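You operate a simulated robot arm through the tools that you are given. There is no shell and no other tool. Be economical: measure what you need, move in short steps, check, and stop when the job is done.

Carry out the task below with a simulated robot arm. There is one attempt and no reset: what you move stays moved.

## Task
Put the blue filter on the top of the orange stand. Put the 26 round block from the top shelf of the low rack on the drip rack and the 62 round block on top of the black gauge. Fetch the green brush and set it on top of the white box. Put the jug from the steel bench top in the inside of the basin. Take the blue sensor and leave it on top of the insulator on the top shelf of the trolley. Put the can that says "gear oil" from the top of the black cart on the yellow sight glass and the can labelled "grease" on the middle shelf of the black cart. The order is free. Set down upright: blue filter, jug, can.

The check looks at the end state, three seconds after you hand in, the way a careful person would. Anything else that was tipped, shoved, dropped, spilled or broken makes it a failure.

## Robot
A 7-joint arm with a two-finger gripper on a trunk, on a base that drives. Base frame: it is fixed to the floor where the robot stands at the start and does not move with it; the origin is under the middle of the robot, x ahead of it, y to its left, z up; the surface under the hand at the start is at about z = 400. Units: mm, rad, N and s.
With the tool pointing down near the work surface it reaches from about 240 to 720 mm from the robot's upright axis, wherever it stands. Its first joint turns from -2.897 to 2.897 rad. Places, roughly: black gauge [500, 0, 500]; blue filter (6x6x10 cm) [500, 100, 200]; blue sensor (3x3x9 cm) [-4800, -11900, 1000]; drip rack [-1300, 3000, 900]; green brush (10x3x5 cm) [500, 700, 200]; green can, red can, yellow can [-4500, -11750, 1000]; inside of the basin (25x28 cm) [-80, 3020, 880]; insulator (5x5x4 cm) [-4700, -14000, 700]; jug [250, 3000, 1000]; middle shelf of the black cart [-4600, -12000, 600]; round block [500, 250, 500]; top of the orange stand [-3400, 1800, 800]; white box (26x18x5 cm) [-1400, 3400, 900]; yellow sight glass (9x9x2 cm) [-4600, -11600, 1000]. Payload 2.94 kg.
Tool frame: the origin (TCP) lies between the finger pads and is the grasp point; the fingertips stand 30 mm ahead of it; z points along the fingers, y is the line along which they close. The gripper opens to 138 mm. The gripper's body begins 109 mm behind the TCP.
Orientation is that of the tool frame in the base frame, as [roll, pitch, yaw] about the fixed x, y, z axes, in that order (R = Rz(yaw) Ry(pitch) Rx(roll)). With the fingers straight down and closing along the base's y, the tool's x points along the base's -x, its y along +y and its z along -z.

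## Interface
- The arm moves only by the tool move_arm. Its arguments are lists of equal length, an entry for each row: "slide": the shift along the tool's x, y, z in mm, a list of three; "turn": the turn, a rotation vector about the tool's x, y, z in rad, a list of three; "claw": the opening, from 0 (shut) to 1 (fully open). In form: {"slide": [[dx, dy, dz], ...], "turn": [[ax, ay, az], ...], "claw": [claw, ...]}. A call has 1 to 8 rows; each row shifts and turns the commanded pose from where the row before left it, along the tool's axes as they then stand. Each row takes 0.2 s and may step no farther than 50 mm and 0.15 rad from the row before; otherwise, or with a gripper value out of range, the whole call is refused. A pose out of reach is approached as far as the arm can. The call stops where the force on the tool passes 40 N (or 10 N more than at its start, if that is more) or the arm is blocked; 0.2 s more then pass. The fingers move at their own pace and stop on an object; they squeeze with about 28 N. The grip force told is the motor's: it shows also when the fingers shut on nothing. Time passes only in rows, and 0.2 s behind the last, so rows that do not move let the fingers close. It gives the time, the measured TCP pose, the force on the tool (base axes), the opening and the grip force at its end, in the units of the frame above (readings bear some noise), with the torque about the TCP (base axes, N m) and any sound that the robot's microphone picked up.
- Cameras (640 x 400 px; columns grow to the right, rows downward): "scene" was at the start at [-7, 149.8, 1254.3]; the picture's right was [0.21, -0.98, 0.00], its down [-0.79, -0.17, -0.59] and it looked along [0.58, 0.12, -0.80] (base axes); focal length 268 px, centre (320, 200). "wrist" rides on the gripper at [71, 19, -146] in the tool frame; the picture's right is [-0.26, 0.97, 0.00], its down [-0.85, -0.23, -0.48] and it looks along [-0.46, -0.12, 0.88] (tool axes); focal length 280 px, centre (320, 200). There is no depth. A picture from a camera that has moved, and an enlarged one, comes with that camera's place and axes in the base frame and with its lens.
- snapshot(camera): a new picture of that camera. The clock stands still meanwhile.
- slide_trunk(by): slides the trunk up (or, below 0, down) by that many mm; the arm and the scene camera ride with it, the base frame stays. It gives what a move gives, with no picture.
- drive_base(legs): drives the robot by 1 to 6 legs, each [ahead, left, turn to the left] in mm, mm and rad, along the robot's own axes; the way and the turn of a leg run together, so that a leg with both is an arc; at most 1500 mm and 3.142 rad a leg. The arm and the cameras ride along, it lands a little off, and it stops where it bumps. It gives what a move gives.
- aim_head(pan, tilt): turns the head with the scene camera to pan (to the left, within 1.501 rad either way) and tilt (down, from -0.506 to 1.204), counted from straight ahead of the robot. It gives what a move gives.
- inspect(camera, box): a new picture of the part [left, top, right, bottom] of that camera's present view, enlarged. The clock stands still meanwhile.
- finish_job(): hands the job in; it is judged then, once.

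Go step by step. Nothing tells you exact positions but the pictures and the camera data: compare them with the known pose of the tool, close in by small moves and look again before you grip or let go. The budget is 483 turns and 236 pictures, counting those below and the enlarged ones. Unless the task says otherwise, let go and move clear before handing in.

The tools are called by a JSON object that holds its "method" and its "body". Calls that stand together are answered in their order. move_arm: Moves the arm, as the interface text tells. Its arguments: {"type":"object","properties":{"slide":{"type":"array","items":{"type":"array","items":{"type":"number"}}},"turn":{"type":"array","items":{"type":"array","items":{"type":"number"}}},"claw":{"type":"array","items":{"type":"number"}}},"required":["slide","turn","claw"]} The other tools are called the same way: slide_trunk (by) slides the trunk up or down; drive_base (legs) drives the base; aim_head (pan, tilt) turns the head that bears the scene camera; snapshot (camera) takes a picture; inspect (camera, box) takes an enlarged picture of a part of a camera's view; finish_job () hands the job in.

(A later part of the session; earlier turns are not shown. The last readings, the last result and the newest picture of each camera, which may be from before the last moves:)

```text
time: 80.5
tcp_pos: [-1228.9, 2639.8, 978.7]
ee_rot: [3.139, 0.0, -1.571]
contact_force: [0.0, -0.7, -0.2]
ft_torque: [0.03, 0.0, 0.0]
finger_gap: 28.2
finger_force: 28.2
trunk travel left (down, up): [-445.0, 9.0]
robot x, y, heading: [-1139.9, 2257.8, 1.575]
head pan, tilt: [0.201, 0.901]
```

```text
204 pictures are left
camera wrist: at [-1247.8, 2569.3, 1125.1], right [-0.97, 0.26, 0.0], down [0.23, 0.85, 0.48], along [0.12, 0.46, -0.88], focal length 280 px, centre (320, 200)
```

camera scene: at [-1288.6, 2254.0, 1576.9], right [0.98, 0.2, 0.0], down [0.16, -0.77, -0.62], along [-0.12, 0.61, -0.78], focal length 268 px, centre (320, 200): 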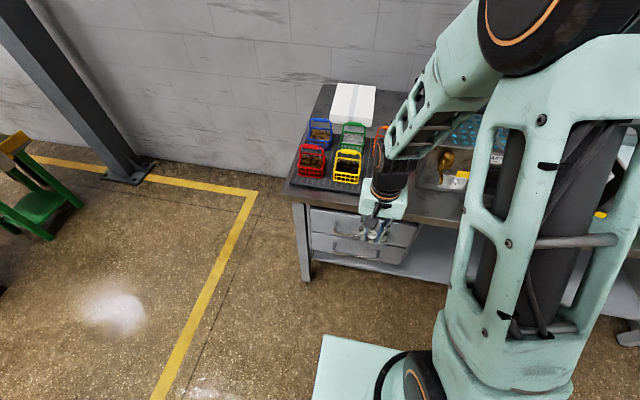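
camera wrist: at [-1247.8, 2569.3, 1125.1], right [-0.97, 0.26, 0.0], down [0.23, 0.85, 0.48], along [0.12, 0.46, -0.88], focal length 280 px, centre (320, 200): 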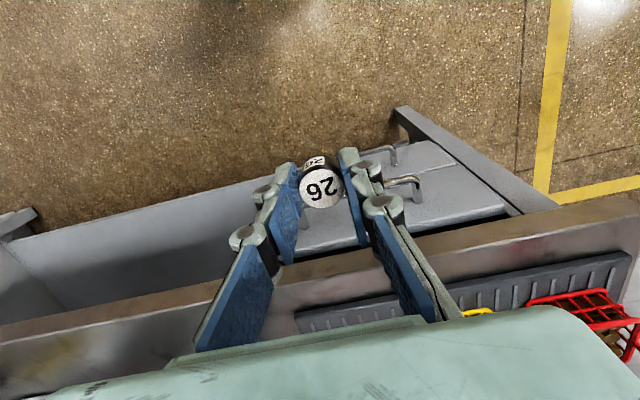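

The tray's right end is at x≈-1150..-1180. I extend forward toward (-1220,2800) and re-look.

{"method": "move_arm", "body": {"slide": [[-40, -2, 0], [-40, -2, 0], [-40, -2, 0], [-40, -2, 0]], "turn": [[0, 0, 0], [0, 0, 0], [0, 0, 0], [0, 0, 0]], "claw": [0.1, 0.1, 0.1, 0.1]}}

{"method": "snapshot", "body": {"camera": "wrist"}}

{"method": "inspect", "body": {"camera": "scene", "box": [280, 80, 480, 260]}}

```text
time: 81.5
tcp_pos: [-1221.3, 2802.0, 980.8]
ee_rot: [3.14, -0.001, -1.571]
contact_force: [0.2, 0.9, -1.5]
ft_torque: [-0.01, 0.0, -0.01]
finger_gap: 28.1
finger_force: 28.0
trunk travel left (down, up): [-445.0, 9.0]
robot x, y, heading: [-1139.7, 2261.0, 1.572]
head pan, tilt: [0.201, 0.901]
```

```text
203 pictures are left
camera wrist: at [-1240.8, 2730.1, 1126.8], right [-0.97, 0.26, 0.0], down [0.23, 0.85, 0.48], along [0.12, 0.46, -0.88], focal length 280 px, centre (320, 200)
```

wrist: 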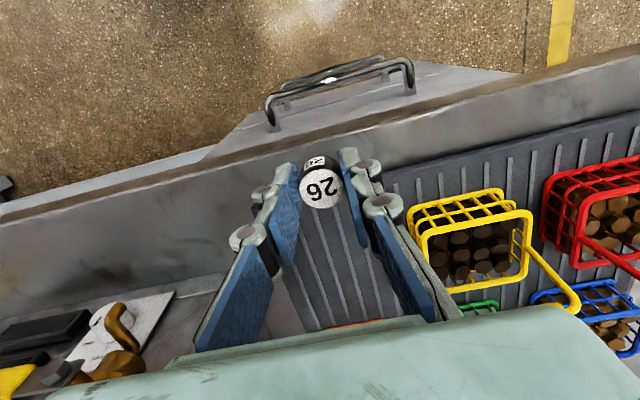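

```text
2.22 times, centred on (380, 170) of scene
camera zoom: at [-1288.5, 2254.8, 1576.9], right [0.98, 0.2, 0.0], down [0.16, -0.77, -0.62], along [-0.12, 0.61, -0.78], focal length 595 px, centre (187, 267)
```

zoom: 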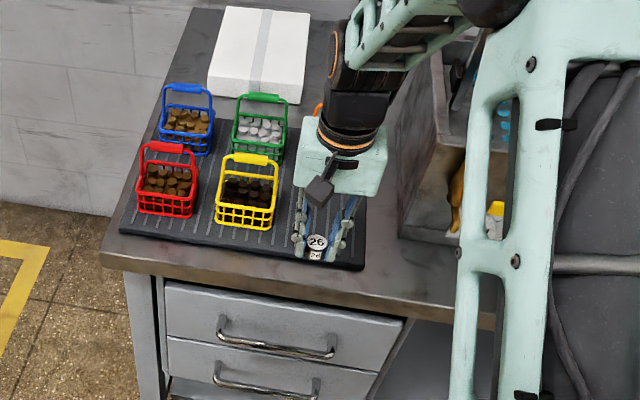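

The free spot is clear. I move to (-1208,2872) and lower part-way.

{"method": "move_arm", "body": {"slide": [[-35, -6, 0], [-35, -6, 0], [0, 0, 15], [0, 0, 0]], "turn": [[0, 0, 0], [0, 0, 0], [0, 0, 0], [0, 0, 0]], "claw": [0.1, 0.1, 0.1, 0.1]}}

{"method": "snapshot", "body": {"camera": "wrist"}}

{"method": "inspect", "body": {"camera": "scene", "box": [340, 120, 440, 220]}}

```text
time: 82.5
tcp_pos: [-1208.4, 2872.4, 963.6]
ee_rot: [-3.14, 0.0, -1.57]
contact_force: [-0.4, 0.5, -1.2]
ft_torque: [-0.01, 0.04, 0.0]
finger_gap: 28.4
finger_force: 27.9
trunk travel left (down, up): [-445.0, 9.0]
robot x, y, heading: [-1140.0, 2258.9, 1.571]
head pan, tilt: [0.201, 0.901]
```

```text
201 pictures are left
camera wrist: at [-1227.5, 2800.8, 1110.0], right [-0.97, 0.26, 0.0], down [0.23, 0.85, 0.48], along [0.12, 0.46, -0.88], focal length 280 px, centre (320, 200)
```

wrist: 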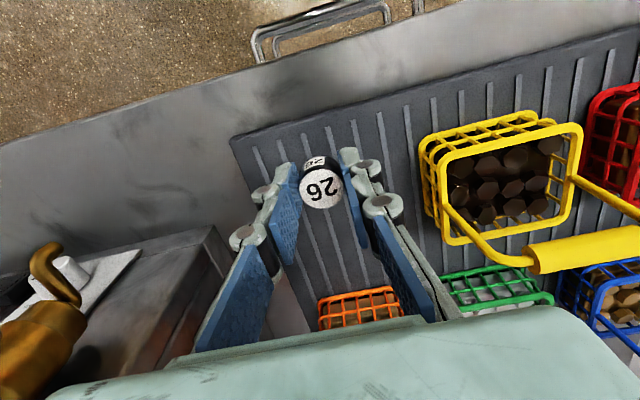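

```text
4.00 times, centred on (390, 170) of scene
camera zoom: at [-1288.5, 2254.1, 1576.9], right [0.98, 0.2, 0.0], down [0.16, -0.77, -0.62], along [-0.12, 0.61, -0.78], focal length 1071 px, centre (40, 320)
```

zoom: 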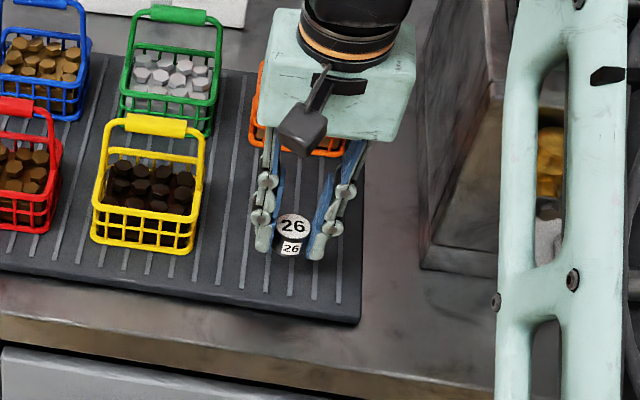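

{"method": "move_arm", "body": {"slide": [[0, 5, 8], [0, 0, 5], [0, 0, 0]], "turn": [[0, 0, 0], [0, 0, 0], [0, 0, 0]], "claw": [0.1, 0.1, 0.1]}}

{"method": "move_arm", "body": {"slide": [[0, 0, 3], [0, 0, 0]], "turn": [[0, 0, 0], [0, 0, 0]], "claw": [0.1, 0.1]}}

{"method": "inspect", "body": {"camera": "wrist", "box": [240, 100, 400, 240]}}

```text
time: 83.3
tcp_pos: [-1213.6, 2870.3, 949.9]
ee_rot: [3.141, 0.0, -1.57]
contact_force: [0.0, 0.1, -0.5]
ft_torque: [0.01, 0.01, -0.01]
finger_gap: 27.8
finger_force: 27.7
trunk travel left (down, up): [-445.0, 9.0]
robot x, y, heading: [-1139.7, 2257.3, 1.572]
head pan, tilt: [0.201, 0.901]
```

```text
time: 83.9
tcp_pos: [-1213.0, 2870.4, 948.1]
ee_rot: [-3.141, -0.001, -1.57]
contact_force: [-1.5, -0.5, -1.2]
ft_torque: [0.01, -0.01, 0.02]
finger_gap: 27.9
finger_force: 27.3
trunk travel left (down, up): [-445.0, 9.0]
robot x, y, heading: [-1140.0, 2263.2, 1.569]
head pan, tilt: [0.201, 0.901]
```

```text
2.86 times, centred on (320, 170) of wrist
camera zoom: at [-1232.9, 2799.5, 1094.1], right [-0.97, 0.26, 0.0], down [0.23, 0.85, 0.48], along [0.12, 0.46, -0.88], focal length 801 px, centre (320, 286)
```

zoom: 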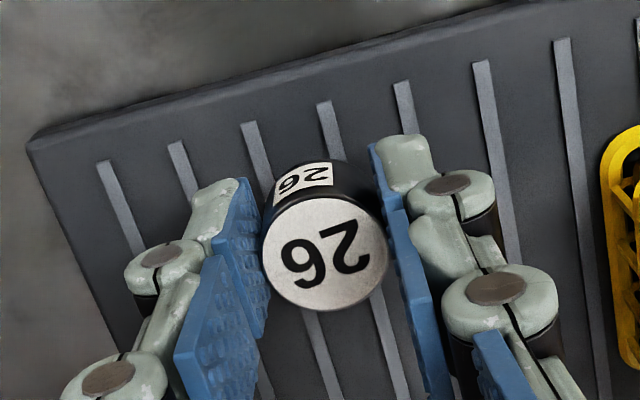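

{"method": "move_arm", "body": {"slide": [[0, 0, 2], [0, 0, 0]], "turn": [[0, 0, 0], [0, 0, 0]], "claw": [0.1, 0.1]}}

{"method": "move_arm", "body": {"slide": [[0, 0, 2], [0, 0, 0]], "turn": [[0, 0, 0], [0, 0, 0]], "claw": [0.1, 0.1]}}

{"method": "move_arm", "body": {"slide": [[0, 0, 2], [0, 0, 0]], "turn": [[0, 0, 0], [0, 0, 0]], "claw": [0.1, 0.1]}}

```text
time: 84.5
tcp_pos: [-1213.9, 2870.4, 945.0]
ee_rot: [-3.141, 0.001, -1.571]
contact_force: [0.3, -0.4, -0.4]
ft_torque: [-0.03, -0.01, -0.02]
finger_gap: 27.8
finger_force: 28.2
trunk travel left (down, up): [-445.0, 9.0]
robot x, y, heading: [-1139.4, 2260.7, 1.573]
head pan, tilt: [0.201, 0.901]
```

```text
time: 85.1
tcp_pos: [-1214.7, 2871.3, 943.4]
ee_rot: [-3.141, -0.001, -1.571]
contact_force: [0.5, -0.2, -1.5]
ft_torque: [0.01, 0.0, -0.01]
finger_gap: 28.3
finger_force: 27.9
trunk travel left (down, up): [-445.0, 9.0]
robot x, y, heading: [-1139.0, 2263.0, 1.568]
head pan, tilt: [0.201, 0.901]
```

```text
time: 85.7
tcp_pos: [-1214.4, 2871.1, 940.8]
ee_rot: [3.141, 0.001, -1.571]
contact_force: [0.9, 0.0, -1.5]
ft_torque: [0.01, 0.02, -0.02]
finger_gap: 28.0
finger_force: 28.2
trunk travel left (down, up): [-445.0, 9.0]
robot x, y, heading: [-1140.8, 2258.4, 1.567]
head pan, tilt: [0.201, 0.901]
```

{"method": "move_arm", "body": {"slide": [[0, 0, 2], [0, 0, 0]], "turn": [[0, 0, 0], [0, 0, 0]], "claw": [0.1, 0.1]}}

{"method": "move_arm", "body": {"slide": [[0, 0, 2], [0, 0, 0]], "turn": [[0, 0, 0], [0, 0, 0]], "claw": [0.1, 0.1]}}

{"method": "inspect", "body": {"camera": "scene", "box": [360, 150, 420, 210]}}

```text
time: 86.3
tcp_pos: [-1214.0, 2871.3, 938.7]
ee_rot: [3.141, -0.001, -1.57]
contact_force: [-0.6, 0.6, -1.8]
ft_torque: [0.04, 0.0, -0.02]
finger_gap: 28.3
finger_force: 28.3
trunk travel left (down, up): [-445.0, 9.0]
robot x, y, heading: [-1138.6, 2258.0, 1.573]
head pan, tilt: [0.201, 0.901]
```

```text
time: 86.9
tcp_pos: [-1214.6, 2870.2, 937.0]
ee_rot: [-3.141, -0.001, -1.571]
contact_force: [-0.2, -0.2, -1.2]
ft_torque: [-0.04, 0.01, -0.02]
finger_gap: 28.1
finger_force: 27.8
trunk travel left (down, up): [-445.0, 9.0]
robot x, y, heading: [-1136.0, 2259.2, 1.573]
head pan, tilt: [0.201, 0.901]
```

```text
6.67 times, centred on (390, 180) of scene
camera zoom: at [-1288.5, 2254.0, 1576.9], right [0.98, 0.2, 0.0], down [0.16, -0.77, -0.62], along [-0.12, 0.61, -0.78], focal length 1785 px, centre (-147, 333)
```

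zoom: 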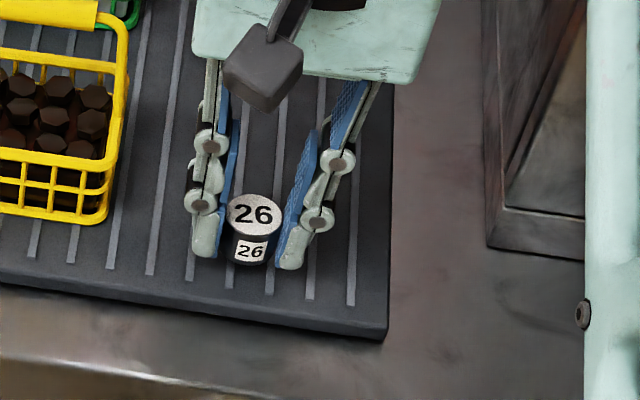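

{"method": "move_arm", "body": {"slide": [[0, 0, 2], [0, 0, 0]], "turn": [[0, 0, 0], [0, 0, 0]], "claw": [0.1, 0.1]}}

{"method": "move_arm", "body": {"slide": [[0, 0, 1.5], [0, 0, 0]], "turn": [[0, 0, 0], [0, 0, 0]], "claw": [0.1, 0.1]}}

```text
time: 87.5
tcp_pos: [-1215.2, 2871.3, 934.3]
ee_rot: [3.141, 0.0, -1.572]
contact_force: [-0.2, -0.7, -0.6]
ft_torque: [0.0, -0.03, -0.04]
finger_gap: 28.0
finger_force: 27.8
trunk travel left (down, up): [-445.0, 9.0]
robot x, y, heading: [-1141.7, 2263.0, 1.573]
head pan, tilt: [0.201, 0.901]
```

```text
time: 88.1
tcp_pos: [-1213.9, 2870.9, 934.5]
ee_rot: [3.141, 0.0, -1.572]
contact_force: [-0.6, 0.7, -1.1]
ft_torque: [-0.02, 0.05, 0.0]
finger_gap: 27.8
finger_force: 27.4
trunk travel left (down, up): [-445.0, 9.0]
robot x, y, heading: [-1140.2, 2264.3, 1.572]
head pan, tilt: [0.201, 0.901]
```

{"method": "move_arm", "body": {"slide": [[0, 0, 2], [0, 0, 0]], "turn": [[0, 0, 0], [0, 0, 0]], "claw": [0.1, 0.1]}}

{"method": "move_arm", "body": {"slide": [[0, 0, 1.5], [0, 0, 0]], "turn": [[0, 0, 0], [0, 0, 0]], "claw": [0.1, 0.1]}}

{"method": "inspect", "body": {"camera": "wrist", "box": [240, 100, 400, 240]}}

```text
time: 88.7
tcp_pos: [-1214.4, 2871.2, 932.2]
ee_rot: [-3.141, -0.001, -1.571]
contact_force: [-0.6, -0.1, -1.2]
ft_torque: [0.0, -0.04, 0.02]
finger_gap: 28.1
finger_force: 27.6
trunk travel left (down, up): [-445.0, 9.0]
robot x, y, heading: [-1136.7, 2260.8, 1.572]
head pan, tilt: [0.201, 0.901]
```

```text
time: 89.3
tcp_pos: [-1215.2, 2869.6, 931.1]
ee_rot: [-3.14, -0.001, -1.572]
contact_force: [-0.1, -0.1, -0.9]
ft_torque: [-0.03, 0.04, -0.05]
finger_gap: 28.3
finger_force: 27.9
trunk travel left (down, up): [-445.0, 9.0]
robot x, y, heading: [-1138.8, 2260.4, 1.574]
head pan, tilt: [0.201, 0.901]
```

```text
2.86 times, centred on (320, 170) of wrist
camera zoom: at [-1233.1, 2799.6, 1076.8], right [-0.97, 0.26, 0.0], down [0.23, 0.85, 0.48], along [0.12, 0.46, -0.88], focal length 801 px, centre (320, 286)
```

zoom: 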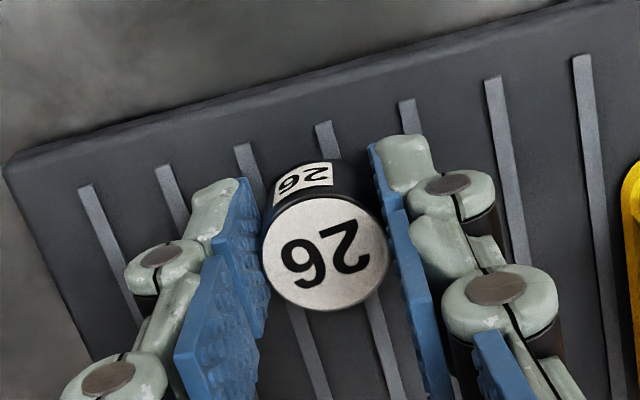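

{"method": "move_arm", "body": {"slide": [[0, 0, 2], [0, 0, 0]], "turn": [[0, 0, 0], [0, 0, 0]], "claw": [0.1, 0.1]}}

{"method": "move_arm", "body": {"slide": [[0, 0, 2], [0, 0, 0]], "turn": [[0, 0, 0], [0, 0, 0]], "claw": [0.1, 0.1]}}

```text
time: 89.9
tcp_pos: [-1213.5, 2870.9, 928.5]
ee_rot: [-3.141, 0.0, -1.569]
contact_force: [-0.1, 0.3, -1.6]
ft_torque: [0.0, -0.02, 0.01]
finger_gap: 27.9
finger_force: 27.1
trunk travel left (down, up): [-445.0, 9.0]
robot x, y, heading: [-1137.4, 2262.3, 1.572]
head pan, tilt: [0.201, 0.901]
```

```text
time: 90.5
tcp_pos: [-1216.1, 2872.0, 926.2]
ee_rot: [-3.141, -0.001, -1.571]
contact_force: [-0.5, 0.1, -0.8]
ft_torque: [-0.04, -0.01, 0.0]
finger_gap: 28.0
finger_force: 28.4
trunk travel left (down, up): [-445.0, 9.0]
robot x, y, heading: [-1137.2, 2262.7, 1.565]
head pan, tilt: [0.201, 0.901]
```

{"method": "move_arm", "body": {"slide": [[0, 0, 2], [0, 0, 0]], "turn": [[0, 0, 0], [0, 0, 0]], "claw": [0.1, 0.1]}}

{"method": "move_arm", "body": {"slide": [[0, 0, 2], [0, 0, 0]], "turn": [[0, 0, 0], [0, 0, 0]], "claw": [0.1, 0.1]}}

{"method": "move_arm", "body": {"slide": [[0, 0, 2], [0, 0, 0]], "turn": [[0, 0, 0], [0, 0, 0]], "claw": [0.1, 0.1]}}

```text
time: 91.1
tcp_pos: [-1215.0, 2871.2, 924.6]
ee_rot: [-3.141, 0.001, -1.57]
contact_force: [-0.2, -0.4, 2.2]
ft_torque: [0.03, 0.0, 0.01]
finger_gap: 28.1
finger_force: 28.0
trunk travel left (down, up): [-445.0, 9.0]
robot x, y, heading: [-1136.3, 2263.2, 1.572]
head pan, tilt: [0.201, 0.901]
```

```text
time: 91.7
tcp_pos: [-1214.3, 2870.0, 925.1]
ee_rot: [3.14, 0.005, -1.572]
contact_force: [-1.0, -0.5, 13.8]
ft_torque: [-0.08, -0.05, 0.02]
finger_gap: 27.9
finger_force: 28.1
trunk travel left (down, up): [-445.0, 9.0]
robot x, y, heading: [-1140.2, 2258.3, 1.572]
head pan, tilt: [0.201, 0.901]
```

```text
time: 92.3
tcp_pos: [-1213.4, 2870.1, 922.9]
ee_rot: [3.139, 0.005, -1.571]
contact_force: [0.2, 2.5, 20.6]
ft_torque: [0.11, -0.01, 0.01]
finger_gap: 28.3
finger_force: 28.2
trunk travel left (down, up): [-445.0, 9.0]
robot x, y, heading: [-1142.2, 2261.0, 1.569]
head pan, tilt: [0.201, 0.901]
```

Contact reached. I unload, release and rise.

{"method": "move_arm", "body": {"slide": [[0, 0, -3], [0, 0, 0], [0, 0, 0], [0, 0, 0]], "turn": [[0, 0, 0], [0, 0, 0], [0, 0, 0], [0, 0, 0]], "claw": [0.1, 0.25, 0.4, 0.4]}}

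{"method": "move_arm", "body": {"slide": [[0, 0, -15], [0, 0, -35], [0, 0, -40], [0, 0, -40]], "turn": [[0, 0, 0], [0, 0, 0], [0, 0, 0], [0, 0, 0]], "claw": [0.4, 0.4, 0.4, 0.4]}}

{"method": "snapshot", "body": {"camera": "wrist"}}

```text
time: 93.3
tcp_pos: [-1213.6, 2869.2, 923.4]
ee_rot: [-3.141, -0.001, -1.57]
contact_force: [0.0, 0.6, -0.4]
ft_torque: [0.01, 0.0, 0.0]
finger_gap: 55.4
finger_force: 0.0
trunk travel left (down, up): [-445.0, 9.0]
robot x, y, heading: [-1134.8, 2261.5, 1.572]
head pan, tilt: [0.201, 0.901]
```

```text
time: 94.3
tcp_pos: [-1213.8, 2870.8, 1055.1]
ee_rot: [3.141, 0.001, -1.571]
contact_force: [-0.5, -0.7, -0.2]
ft_torque: [-0.01, 0.02, -0.03]
finger_gap: 55.1
finger_force: 0.1
trunk travel left (down, up): [-445.0, 9.0]
robot x, y, heading: [-1141.2, 2262.0, 1.574]
head pan, tilt: [0.201, 0.901]
```

```text
196 pictures are left
camera wrist: at [-1233.1, 2799.1, 1200.8], right [-0.97, 0.26, 0.0], down [0.23, 0.85, 0.48], along [0.12, 0.46, -0.88], focal length 280 px, centre (320, 200)
```

wrist: 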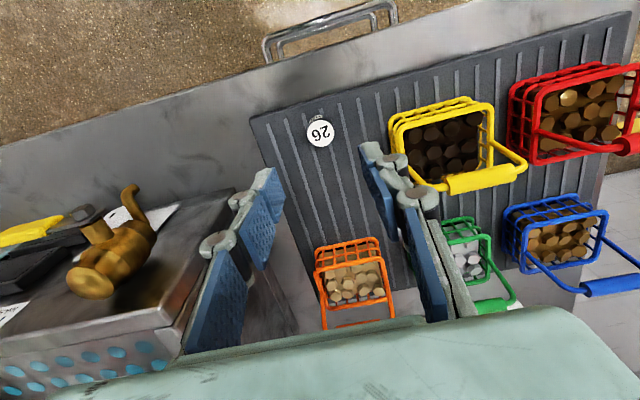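

Block 26 stands on the drip rack. Next the jug: I retract the arm and strafe right toward the basin.

{"method": "move_arm", "body": {"slide": [[45, 0, 0], [45, 0, 0], [45, 0, 0], [45, 0, 0], [45, 0, 0]], "turn": [[0, 0, 0], [0, 0, 0], [0, 0, 0], [0, 0, 0], [0, 0, 0]], "claw": [0.4, 0.4, 0.4, 0.4, 0.4]}}

{"method": "drive_base", "body": {"legs": [[0, -1250, 0]]}}

{"method": "aim_head", "body": {"pan": 0.1, "tilt": 0.7}}

{"method": "snapshot", "body": {"camera": "scene"}}

{"method": "snapshot", "body": {"camera": "wrist"}}

```text
time: 95.5
tcp_pos: [-1217.1, 2643.6, 1054.3]
ee_rot: [-3.141, 0.002, -1.571]
contact_force: [-0.1, 0.3, 0.5]
ft_torque: [0.02, 0.01, -0.01]
finger_gap: 55.0
finger_force: 0.1
trunk travel left (down, up): [-445.0, 9.0]
robot x, y, heading: [-1137.0, 2258.6, 1.571]
head pan, tilt: [0.201, 0.901]
```

```text
time: 106.8
tcp_pos: [47.6, 2636.4, 1054.0]
ee_rot: [-3.14, 0.0, -1.585]
contact_force: [0.7, 0.3, -0.9]
ft_torque: [0.01, 0.04, -0.01]
finger_gap: 55.1
finger_force: 0.0
trunk travel left (down, up): [-445.0, 9.0]
robot x, y, heading: [117.8, 2256.6, 1.554]
head pan, tilt: [0.201, 0.901]
```

```text
time: 107.5
tcp_pos: [47.2, 2635.9, 1054.3]
ee_rot: [-3.141, 0.0, -1.584]
contact_force: [0.5, -0.2, 0.0]
ft_torque: [0.01, 0.0, 0.01]
finger_gap: 55.2
finger_force: 0.1
trunk travel left (down, up): [-445.0, 9.0]
robot x, y, heading: [118.1, 2251.5, 1.56]
head pan, tilt: [0.099, 0.7]
```

```text
195 pictures are left
camera scene: at [-24.2, 2257.8, 1593.0], right [1.0, 0.09, 0.0], down [0.06, -0.64, -0.76], along [-0.07, 0.76, -0.64], focal length 268 px, centre (320, 200)
```

scene: 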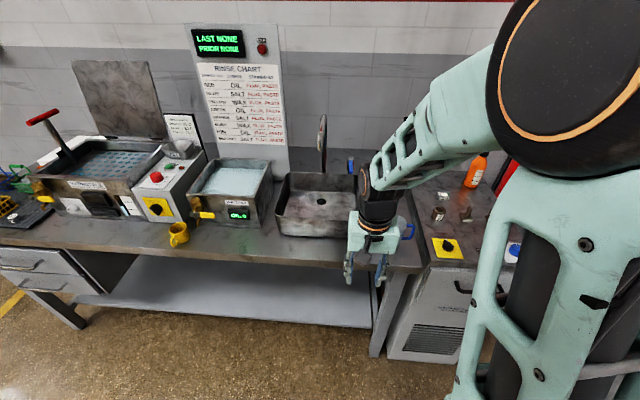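

```text
194 pictures are left
camera wrist: at [27.9, 2565.7, 1200.3], right [-0.96, 0.28, 0.0], down [0.24, 0.85, 0.48], along [0.13, 0.46, -0.88], focal length 280 px, centre (320, 200)
```

wrist: 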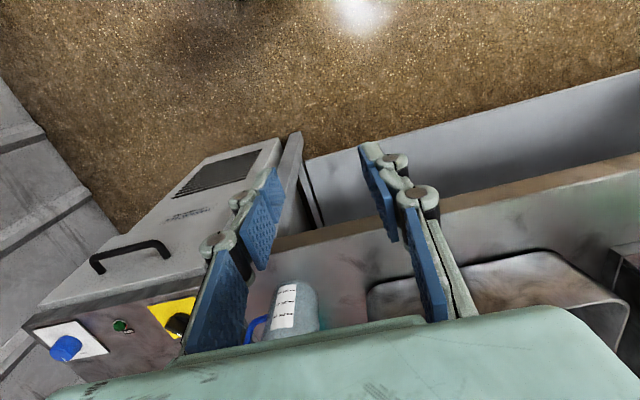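

The basin is the empty steel sink; the jug (translucent, blue handle) stands right of it, hidden by the arm. I move the hand right to clear the view.

{"method": "move_arm", "body": {"slide": [[0, -45, 0], [0, -45, 0], [0, -45, 0], [0, -45, 0], [0, -45, 0], [0, -45, 0]], "turn": [[0, 0, 0], [0, 0, 0], [0, 0, 0], [0, 0, 0], [0, 0, 0], [0, 0, 0]], "claw": [0.6, 0.7, 0.7, 0.7, 0.7, 0.7]}}

{"method": "inspect", "body": {"camera": "scene", "box": [260, 130, 480, 270]}}

{"method": "snapshot", "body": {"camera": "wrist"}}

```text
time: 108.9
tcp_pos: [318.0, 2633.8, 1053.1]
ee_rot: [3.139, 0.0, -1.585]
contact_force: [-0.3, -0.7, -0.6]
ft_torque: [-0.02, 0.02, 0.02]
finger_gap: 96.7
finger_force: 0.0
trunk travel left (down, up): [-445.0, 9.0]
robot x, y, heading: [117.5, 2253.4, 1.555]
head pan, tilt: [0.099, 0.7]
```

```text
2.86 times, centred on (370, 200) of scene
camera zoom: at [-23.3, 2258.0, 1593.1], right [1.0, 0.08, 0.0], down [0.05, -0.64, -0.76], along [-0.07, 0.76, -0.64], focal length 765 px, centre (177, 200)
```

zoom: 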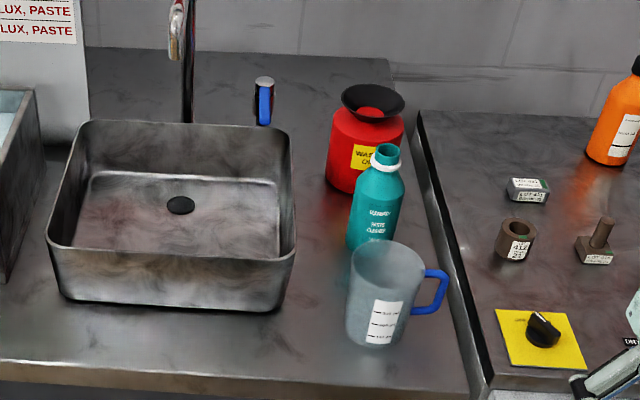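

```text
192 pictures are left
camera wrist: at [298.0, 2562.4, 1200.2], right [-0.96, 0.28, 0.0], down [0.24, 0.85, 0.48], along [0.13, 0.46, -0.88], focal length 280 px, centre (320, 200)
```

wrist: 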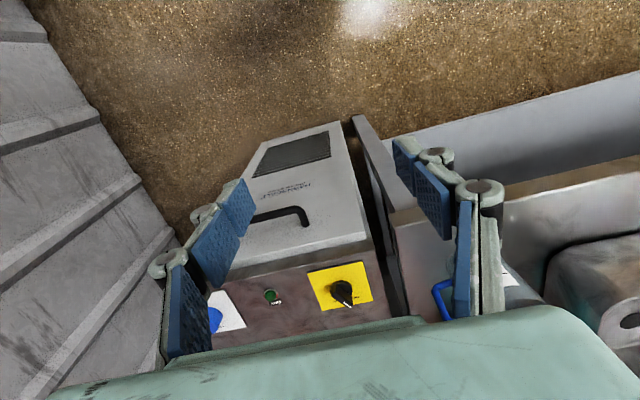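

Clear view: jug at about (157,2869), rim z≈996, handle to +x; basin centre ≈(-80,2990), rim ≈970. I move above the jug and rotate the tool 45° so the fingers avoid the handle.

{"method": "move_arm", "body": {"slide": [[-39, 27.4, -10], [-39, 27.4, -10], [-39, 27.4, -10], [-39, 27.4, -10], [-39, 27.4, -10], [-38, 27.4, -10]], "turn": [[0, 0, 0], [0, 0, 0], [0, 0, 0], [0, 0, 0], [0, 0, 0], [0, 0, 0]], "claw": [0.9, 0.9, 0.9, 0.9, 0.9, 0.9]}}

{"method": "move_arm", "body": {"slide": [[0, 0, 0], [0, 0, 0], [0, 0, 0], [0, 0, 0], [0, 0, 0]], "turn": [[0, 0, 0.15], [0, 0, 0.15], [0, 0, 0.15], [0, 0, 0.15], [0, 0, 0.15]], "claw": [0.9, 0.9, 0.9, 0.9, 0.9]}}

{"method": "snapshot", "body": {"camera": "wrist"}}

{"method": "snapshot", "body": {"camera": "scene"}}

```text
time: 110.3
tcp_pos: [152.6, 2869.5, 1112.2]
ee_rot: [-3.141, 0.001, -1.585]
contact_force: [0.3, 0.5, -0.1]
ft_torque: [0.0, -0.04, 0.01]
finger_gap: 124.0
finger_force: 0.0
trunk travel left (down, up): [-445.0, 9.0]
robot x, y, heading: [116.5, 2250.1, 1.556]
head pan, tilt: [0.099, 0.7]
```

```text
time: 111.5
tcp_pos: [155.5, 2868.4, 1113.5]
ee_rot: [-3.141, 0.001, -2.338]
contact_force: [1.0, 0.3, 1.1]
ft_torque: [-0.02, 0.03, -0.02]
finger_gap: 124.1
finger_force: 0.0
trunk travel left (down, up): [-445.0, 9.0]
robot x, y, heading: [118.7, 2252.3, 1.552]
head pan, tilt: [0.099, 0.7]
```

```text
191 pictures are left
camera wrist: at [93.3, 2829.6, 1260.3], right [-0.51, 0.86, 0.0], down [0.76, 0.45, 0.48], along [0.41, 0.24, -0.88], focal length 280 px, centre (320, 200)
```

wrist: 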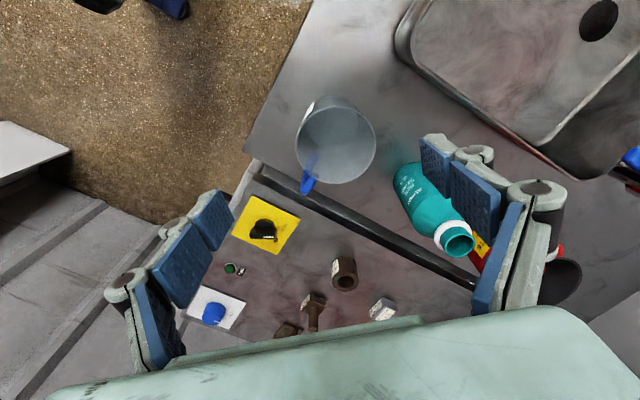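

```text
190 pictures are left
camera scene: at [-24.1, 2257.8, 1593.0], right [1.0, 0.09, 0.0], down [0.05, -0.64, -0.76], along [-0.07, 0.76, -0.64], focal length 268 px, centre (320, 200)
```

scene: 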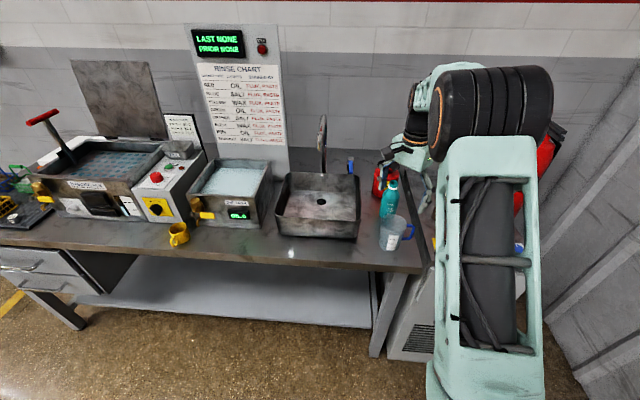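

The jug is about (-8,+21) mm from the tool axis. I correct, then descend part-way.

{"method": "move_arm", "body": {"slide": [[-9.6, 20.3, 0], [0, 0, 40], [0, 0, 30]], "turn": [[0, 0, 0], [0, 0, 0], [0, 0, 0]], "claw": [0.9, 0.9, 0.9]}}

{"method": "snapshot", "body": {"camera": "wrist"}}

{"method": "inspect", "body": {"camera": "scene", "box": [340, 120, 480, 260]}}

```text
time: 112.3
tcp_pos: [148.1, 2888.4, 1045.3]
ee_rot: [-3.14, 0.0, -2.337]
contact_force: [0.0, -0.8, -0.3]
ft_torque: [0.02, 0.03, 0.02]
finger_gap: 124.3
finger_force: 0.0
trunk travel left (down, up): [-445.0, 9.0]
robot x, y, heading: [116.8, 2250.1, 1.555]
head pan, tilt: [0.099, 0.7]
```

```text
189 pictures are left
camera wrist: at [85.5, 2849.8, 1191.4], right [-0.52, 0.86, 0.0], down [0.75, 0.45, 0.48], along [0.41, 0.25, -0.88], focal length 280 px, centre (320, 200)
```

wrist: 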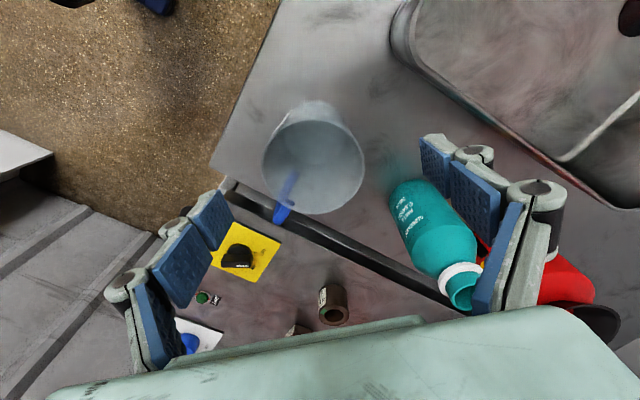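

```text
2.86 times, centred on (410, 190) of scene
camera zoom: at [-24.1, 2258.2, 1593.1], right [1.0, 0.09, 0.0], down [0.05, -0.64, -0.76], along [-0.07, 0.76, -0.64], focal length 765 px, centre (63, 229)
```

zoom: 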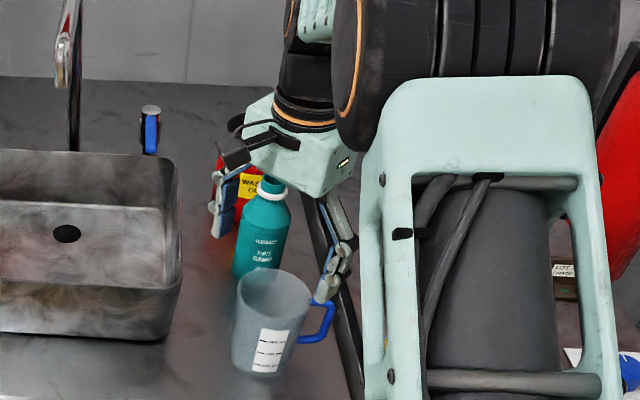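

Nearly centred; small correction and descend to grip height.

{"method": "move_arm", "body": {"slide": [[0, -6, 0], [0, 0, 40], [0, 0, 35], [0, 0, 0]], "turn": [[0, 0, 0], [0, 0, 0], [0, 0, 0], [0, 0, 0]], "claw": [0.9, 0.9, 0.9, 0.9]}}

{"method": "snapshot", "body": {"camera": "wrist"}}

{"method": "inspect", "body": {"camera": "scene", "box": [340, 140, 460, 260]}}

```text
time: 113.3
tcp_pos: [152.7, 2884.0, 969.1]
ee_rot: [3.14, -0.001, -2.334]
contact_force: [-0.2, -0.6, -0.5]
ft_torque: [-0.01, -0.02, -0.01]
finger_gap: 124.4
finger_force: 0.0
trunk travel left (down, up): [-445.0, 9.0]
robot x, y, heading: [119.5, 2252.4, 1.558]
head pan, tilt: [0.099, 0.7]
```

```text
187 pictures are left
camera wrist: at [90.1, 2846.1, 1116.0], right [-0.52, 0.86, 0.0], down [0.75, 0.45, 0.48], along [0.41, 0.25, -0.88], focal length 280 px, centre (320, 200)
```

wrist: 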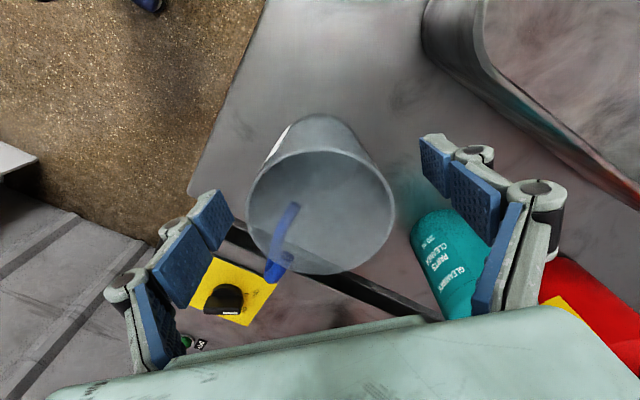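

```text
3.33 times, centred on (400, 200) of scene
camera zoom: at [-24.1, 2257.7, 1593.0], right [1.0, 0.09, 0.0], down [0.05, -0.64, -0.77], along [-0.07, 0.76, -0.64], focal length 892 px, centre (53, 200)
```

zoom: 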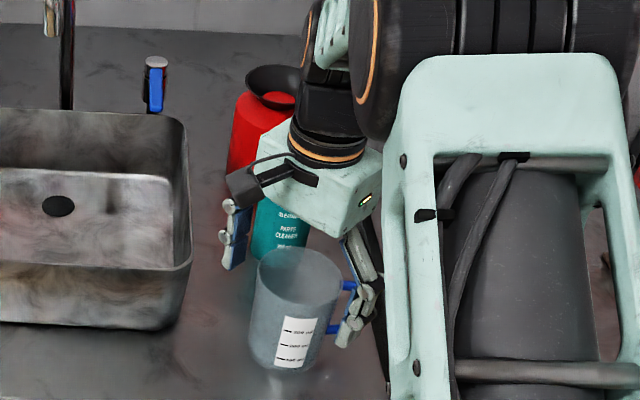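

Slight recentring (5 mm) and rotating 0.3 more for handle clearance, lowering a bit.

{"method": "move_arm", "body": {"slide": [[-5, 0, 0], [0, 0, 0], [0, 0, 0], [0, 0, 5]], "turn": [[0, 0, 0], [0, 0, 0.15], [0, 0, 0.15], [0, 0, 0]], "claw": [0.9, 0.9, 0.9, 0.9]}}

{"method": "snapshot", "body": {"camera": "wrist"}}

```text
time: 114.3
tcp_pos: [157.1, 2888.2, 965.3]
ee_rot: [3.14, 0.001, -2.636]
contact_force: [0.0, -0.3, 0.6]
ft_torque: [0.01, 0.0, -0.02]
finger_gap: 124.4
finger_force: 0.0
trunk travel left (down, up): [-445.0, 9.0]
robot x, y, heading: [120.1, 2251.1, 1.551]
head pan, tilt: [0.099, 0.7]
```

```text
185 pictures are left
camera wrist: at [85.4, 2870.6, 1111.2], right [-0.24, 0.97, 0.0], down [0.85, 0.21, 0.48], along [0.46, 0.11, -0.88], focal length 280 px, centre (320, 200)
```

wrist: 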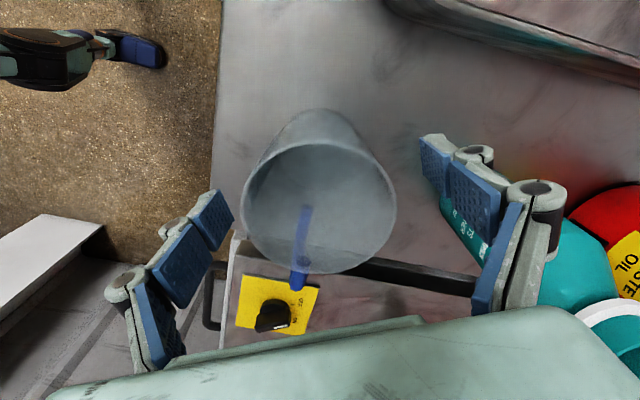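

Well centred with the handle well clear. Close the gripper.

{"method": "move_arm", "body": {"slide": [[0, 0, 0], [0, 0, 0], [0, 0, 0], [0, 0, 0], [0, 0, 0], [0, 0, 0]], "turn": [[0, 0, 0], [0, 0, 0], [0, 0, 0], [0, 0, 0], [0, 0, 0], [0, 0, 0]], "claw": [0.75, 0.65, 0.55, 0.5, 0.45, 0.45]}}

{"method": "snapshot", "body": {"camera": "wrist"}}

```text
time: 115.7
tcp_pos: [156.9, 2888.4, 964.8]
ee_rot: [3.14, -0.001, -2.633]
contact_force: [-0.2, -0.1, 1.2]
ft_torque: [-0.02, 0.07, 0.02]
finger_gap: 76.0
finger_force: 28.6
trunk travel left (down, up): [-445.0, 9.0]
robot x, y, heading: [122.1, 2248.6, 1.554]
head pan, tilt: [0.099, 0.7]
```

```text
184 pictures are left
camera wrist: at [85.5, 2870.3, 1111.2], right [-0.24, 0.97, 0.0], down [0.85, 0.21, 0.48], along [0.46, 0.11, -0.88], focal length 280 px, centre (320, 200)
```

wrist: 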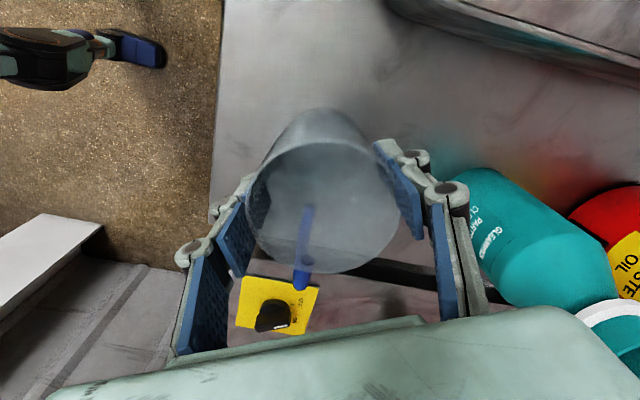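

Gripped (76 mm). Lift 140 mm and check.

{"method": "move_arm", "body": {"slide": [[0, 0, -20], [0, 0, -40], [0, 0, -40], [0, 0, -40]], "turn": [[0, 0, 0], [0, 0, 0], [0, 0, 0], [0, 0, 0]], "claw": [0.4, 0.4, 0.4, 0.4]}}

{"method": "snapshot", "body": {"camera": "scene"}}

{"method": "snapshot", "body": {"camera": "wrist"}}

```text
time: 116.7
tcp_pos: [157.4, 2888.2, 1104.0]
ee_rot: [-3.14, 0.0, -2.635]
contact_force: [-0.2, -0.9, -0.7]
ft_torque: [0.02, 0.03, -0.01]
finger_gap: 76.3
finger_force: 28.2
trunk travel left (down, up): [-445.0, 9.0]
robot x, y, heading: [118.6, 2248.3, 1.554]
head pan, tilt: [0.099, 0.7]
```

```text
183 pictures are left
camera scene: at [-24.2, 2257.5, 1593.0], right [1.0, 0.09, 0.0], down [0.05, -0.64, -0.77], along [-0.07, 0.76, -0.64], focal length 268 px, centre (320, 200)
```

scene: 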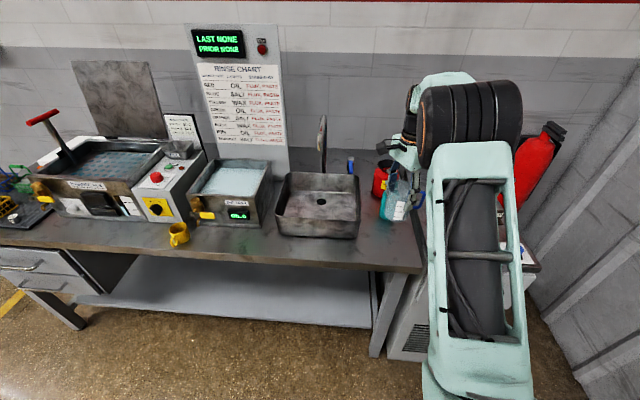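

```text
182 pictures are left
camera wrist: at [85.5, 2870.1, 1250.0], right [-0.24, 0.97, 0.0], down [0.85, 0.21, 0.48], along [0.46, 0.11, -0.88], focal length 280 px, centre (320, 200)
```

wrist: 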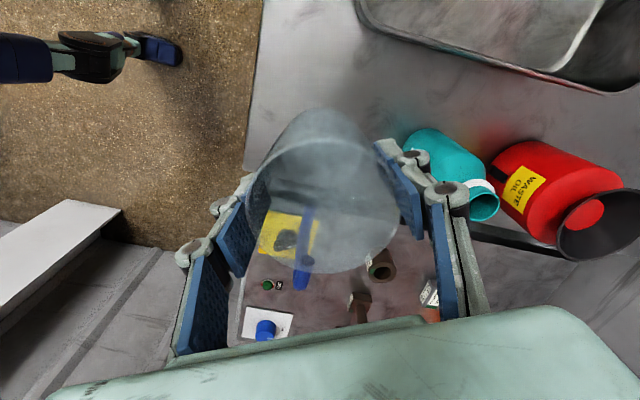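

Jug held clear of the bench. I drive left ~238 mm so the jug comes over the basin, then look.

{"method": "drive_base", "body": {"legs": [[0, 238, 0]]}}

{"method": "snapshot", "body": {"camera": "scene"}}

{"method": "snapshot", "body": {"camera": "wrist"}}

```text
time: 119.4
tcp_pos: [-80.4, 2891.3, 1102.6]
ee_rot: [3.14, 0.0, -2.635]
contact_force: [-0.7, -0.1, -0.1]
ft_torque: [0.02, 0.0, -0.01]
finger_gap: 76.5
finger_force: 27.7
trunk travel left (down, up): [-445.0, 9.0]
robot x, y, heading: [-119.5, 2262.3, 1.555]
head pan, tilt: [0.099, 0.7]
```

```text
181 pictures are left
camera scene: at [-261.5, 2261.4, 1593.0], right [1.0, 0.08, 0.0], down [0.05, -0.64, -0.76], along [-0.06, 0.76, -0.64], focal length 268 px, centre (320, 200)
```

scene: 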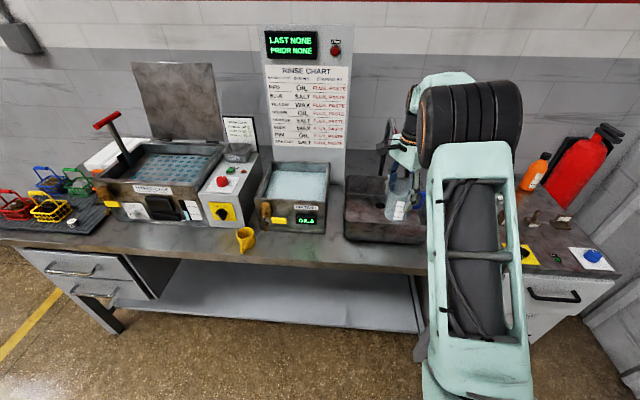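

```text
180 pictures are left
camera wrist: at [-151.6, 2874.0, 1249.5], right [-0.24, 0.97, 0.0], down [0.85, 0.21, 0.48], along [0.46, 0.11, -0.88], focal length 280 px, centre (320, 200)
```

wrist: 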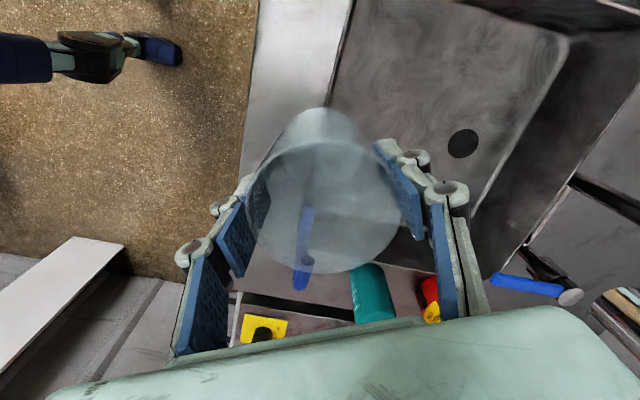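

Basin floor spans y≈2893..3139; drain near y≈3080. Target for the jug is about (-80,2975): drive ahead 84.

{"method": "drive_base", "body": {"legs": [[84, 0, 0]]}}

{"method": "snapshot", "body": {"camera": "scene"}}

{"method": "snapshot", "body": {"camera": "wrist"}}

```text
time: 120.5
tcp_pos: [-74.9, 2954.0, 1100.9]
ee_rot: [-3.119, -0.013, -2.641]
contact_force: [1.9, -12.6, 4.0]
ft_torque: [1.87, 0.3, -0.08]
finger_gap: 76.0
finger_force: 27.9
trunk travel left (down, up): [-445.0, 9.0]
robot x, y, heading: [-119.6, 2331.4, 1.554]
head pan, tilt: [0.099, 0.7]
stopped in leg 1: the robot was blocked; the commanded pose is now the measured one
```

```text
179 pictures are left
camera scene: at [-259.7, 2332.0, 1593.1], right [1.0, 0.08, 0.0], down [0.05, -0.64, -0.77], along [-0.06, 0.76, -0.64], focal length 268 px, centre (320, 200)
```

scene: 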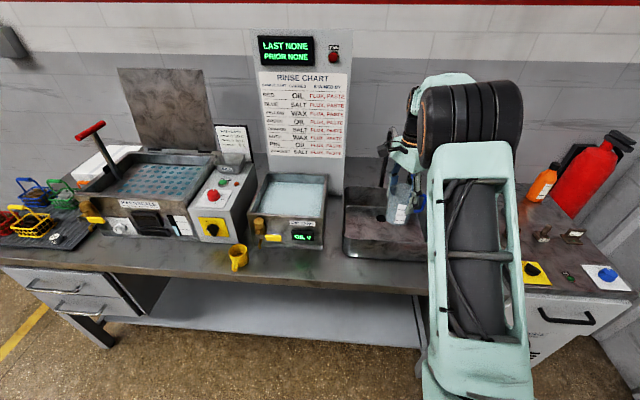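

```text
178 pictures are left
camera wrist: at [-146.3, 2940.4, 1247.7], right [-0.23, 0.97, -0.03], down [0.85, 0.22, 0.47], along [0.46, 0.09, -0.88], focal length 280 px, centre (320, 200)
```

wrist: 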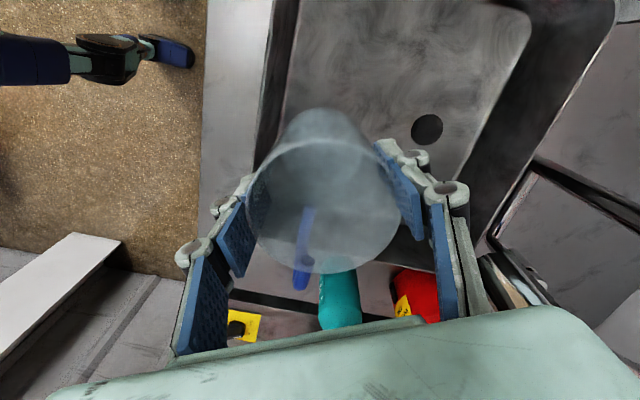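

The hand bumped something (likely the faucet spout at z≈1250). I back off straight away.

{"method": "drive_base", "body": {"legs": [[-45, 0, 0]]}}

{"method": "inspect", "body": {"camera": "scene", "box": [330, 60, 480, 270]}}

```text
time: 121.4
tcp_pos: [-77.9, 2911.6, 1099.3]
ee_rot: [-3.117, -0.014, -2.639]
contact_force: [0.0, -0.2, -0.5]
ft_torque: [0.05, -0.01, 0.03]
finger_gap: 76.2
finger_force: 27.7
trunk travel left (down, up): [-445.0, 9.0]
robot x, y, heading: [-116.5, 2283.0, 1.554]
head pan, tilt: [0.099, 0.7]
```

```text
1.90 times, centred on (405, 165) of scene
camera zoom: at [-260.8, 2290.3, 1593.0], right [1.0, 0.08, 0.0], down [0.05, -0.64, -0.77], along [-0.06, 0.76, -0.64], focal length 510 px, centre (158, 267)
```

zoom: 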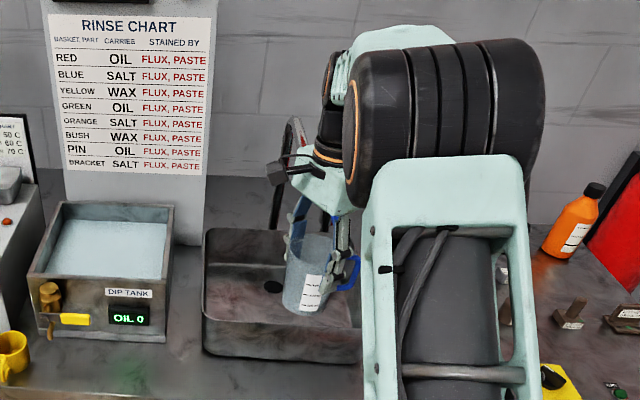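

The jug is still upright in hand. I undo the small tilt and rotate the tool back so the gripper closes along x (hand stays clear of the spout near (-95,3015)).

{"method": "move_arm", "body": {"slide": [[0, 0, 0], [0, 0, 0], [0, 0, 0], [0, 0, 0], [0, 0, 0], [0, 0, 0], [0, 0, 0], [0, 0, 0]], "turn": [[-0.0246, -0.014, 0], [0, 0, -0.15], [0, 0, -0.15], [0, 0, -0.15], [0, 0, -0.15], [0, 0, -0.15], [0, 0, -0.15], [0, 0, -0.15]], "claw": [0.4, 0.4, 0.4, 0.4, 0.4, 0.4, 0.4, 0.4]}}

{"method": "move_arm", "body": {"slide": [[0, -26, 0], [0, -26, 0]], "turn": [[0, 0, 0], [0, 0, 0]], "claw": [0.4, 0.4]}}

{"method": "snapshot", "body": {"camera": "wrist"}}

{"method": "inspect", "body": {"camera": "scene", "box": [330, 60, 480, 270]}}

```text
time: 123.2
tcp_pos: [-77.2, 2911.9, 1097.9]
ee_rot: [-3.141, 0.0, -1.586]
contact_force: [0.0, 0.4, -1.3]
ft_torque: [0.03, -0.02, 0.02]
finger_gap: 76.0
finger_force: 28.2
trunk travel left (down, up): [-445.0, 9.0]
robot x, y, heading: [-118.2, 2282.0, 1.556]
head pan, tilt: [0.099, 0.7]
```

```text
time: 123.8
tcp_pos: [-25.5, 2911.6, 1098.9]
ee_rot: [3.141, 0.002, -1.591]
contact_force: [-0.2, 0.4, -1.2]
ft_torque: [-0.02, 0.02, -0.02]
finger_gap: 75.9
finger_force: 27.7
trunk travel left (down, up): [-445.0, 9.0]
robot x, y, heading: [-117.1, 2286.2, 1.553]
head pan, tilt: [0.099, 0.7]
```

```text
176 pictures are left
camera wrist: at [-45.3, 2840.6, 1244.6], right [-0.96, 0.28, 0.0], down [0.25, 0.84, 0.48], along [0.13, 0.46, -0.88], focal length 280 px, centre (320, 200)
```

wrist: 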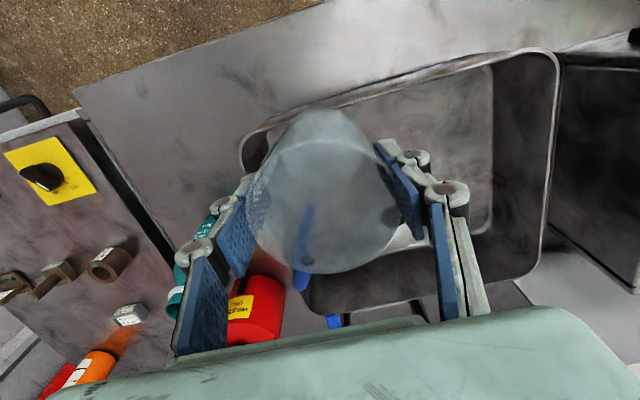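

```text
1.90 times, centred on (405, 165) of scene
camera zoom: at [-260.2, 2291.4, 1593.1], right [1.0, 0.08, 0.0], down [0.05, -0.64, -0.76], along [-0.06, 0.76, -0.64], focal length 510 px, centre (158, 267)
```

zoom: 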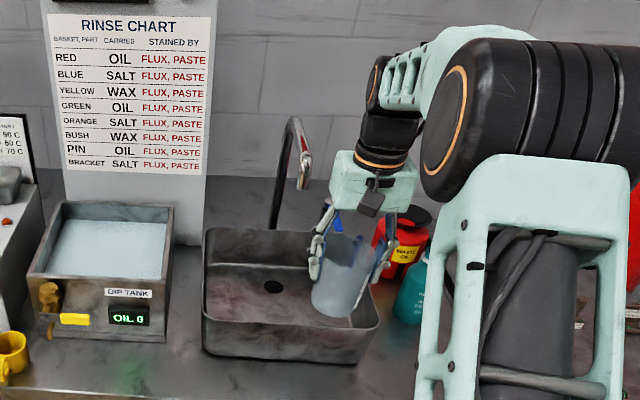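

The spout tip is near (-88,2985,1195), basin rim y≈2915..3158. I rotate 0.7 rad further so the hand's long side passes clear of the spout.

{"method": "move_arm", "body": {"slide": [[0, 0, 0], [0, 0, 0], [0, 0, 0], [0, 0, 0], [0, 0, 0]], "turn": [[0, 0, -0.14], [0, 0, -0.14], [0, 0, -0.14], [0, 0, -0.14], [0, 0, -0.14]], "claw": [0.4, 0.4, 0.4, 0.4, 0.4]}}

{"method": "inspect", "body": {"camera": "scene", "box": [330, 60, 480, 270]}}

```text
time: 125.0
tcp_pos: [-23.9, 2912.6, 1098.9]
ee_rot: [3.141, 0.0, -0.888]
contact_force: [0.1, -0.8, -1.5]
ft_torque: [-0.03, 0.0, 0.01]
finger_gap: 76.1
finger_force: 28.0
trunk travel left (down, up): [-445.0, 9.0]
robot x, y, heading: [-116.2, 2286.1, 1.555]
head pan, tilt: [0.099, 0.7]
```

```text
1.90 times, centred on (405, 165) of scene
camera zoom: at [-260.6, 2291.4, 1593.0], right [1.0, 0.08, 0.0], down [0.05, -0.64, -0.76], along [-0.06, 0.76, -0.64], focal length 510 px, centre (158, 267)
```

zoom: 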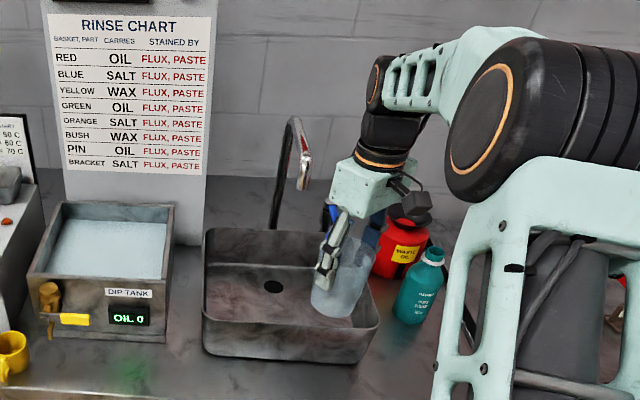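

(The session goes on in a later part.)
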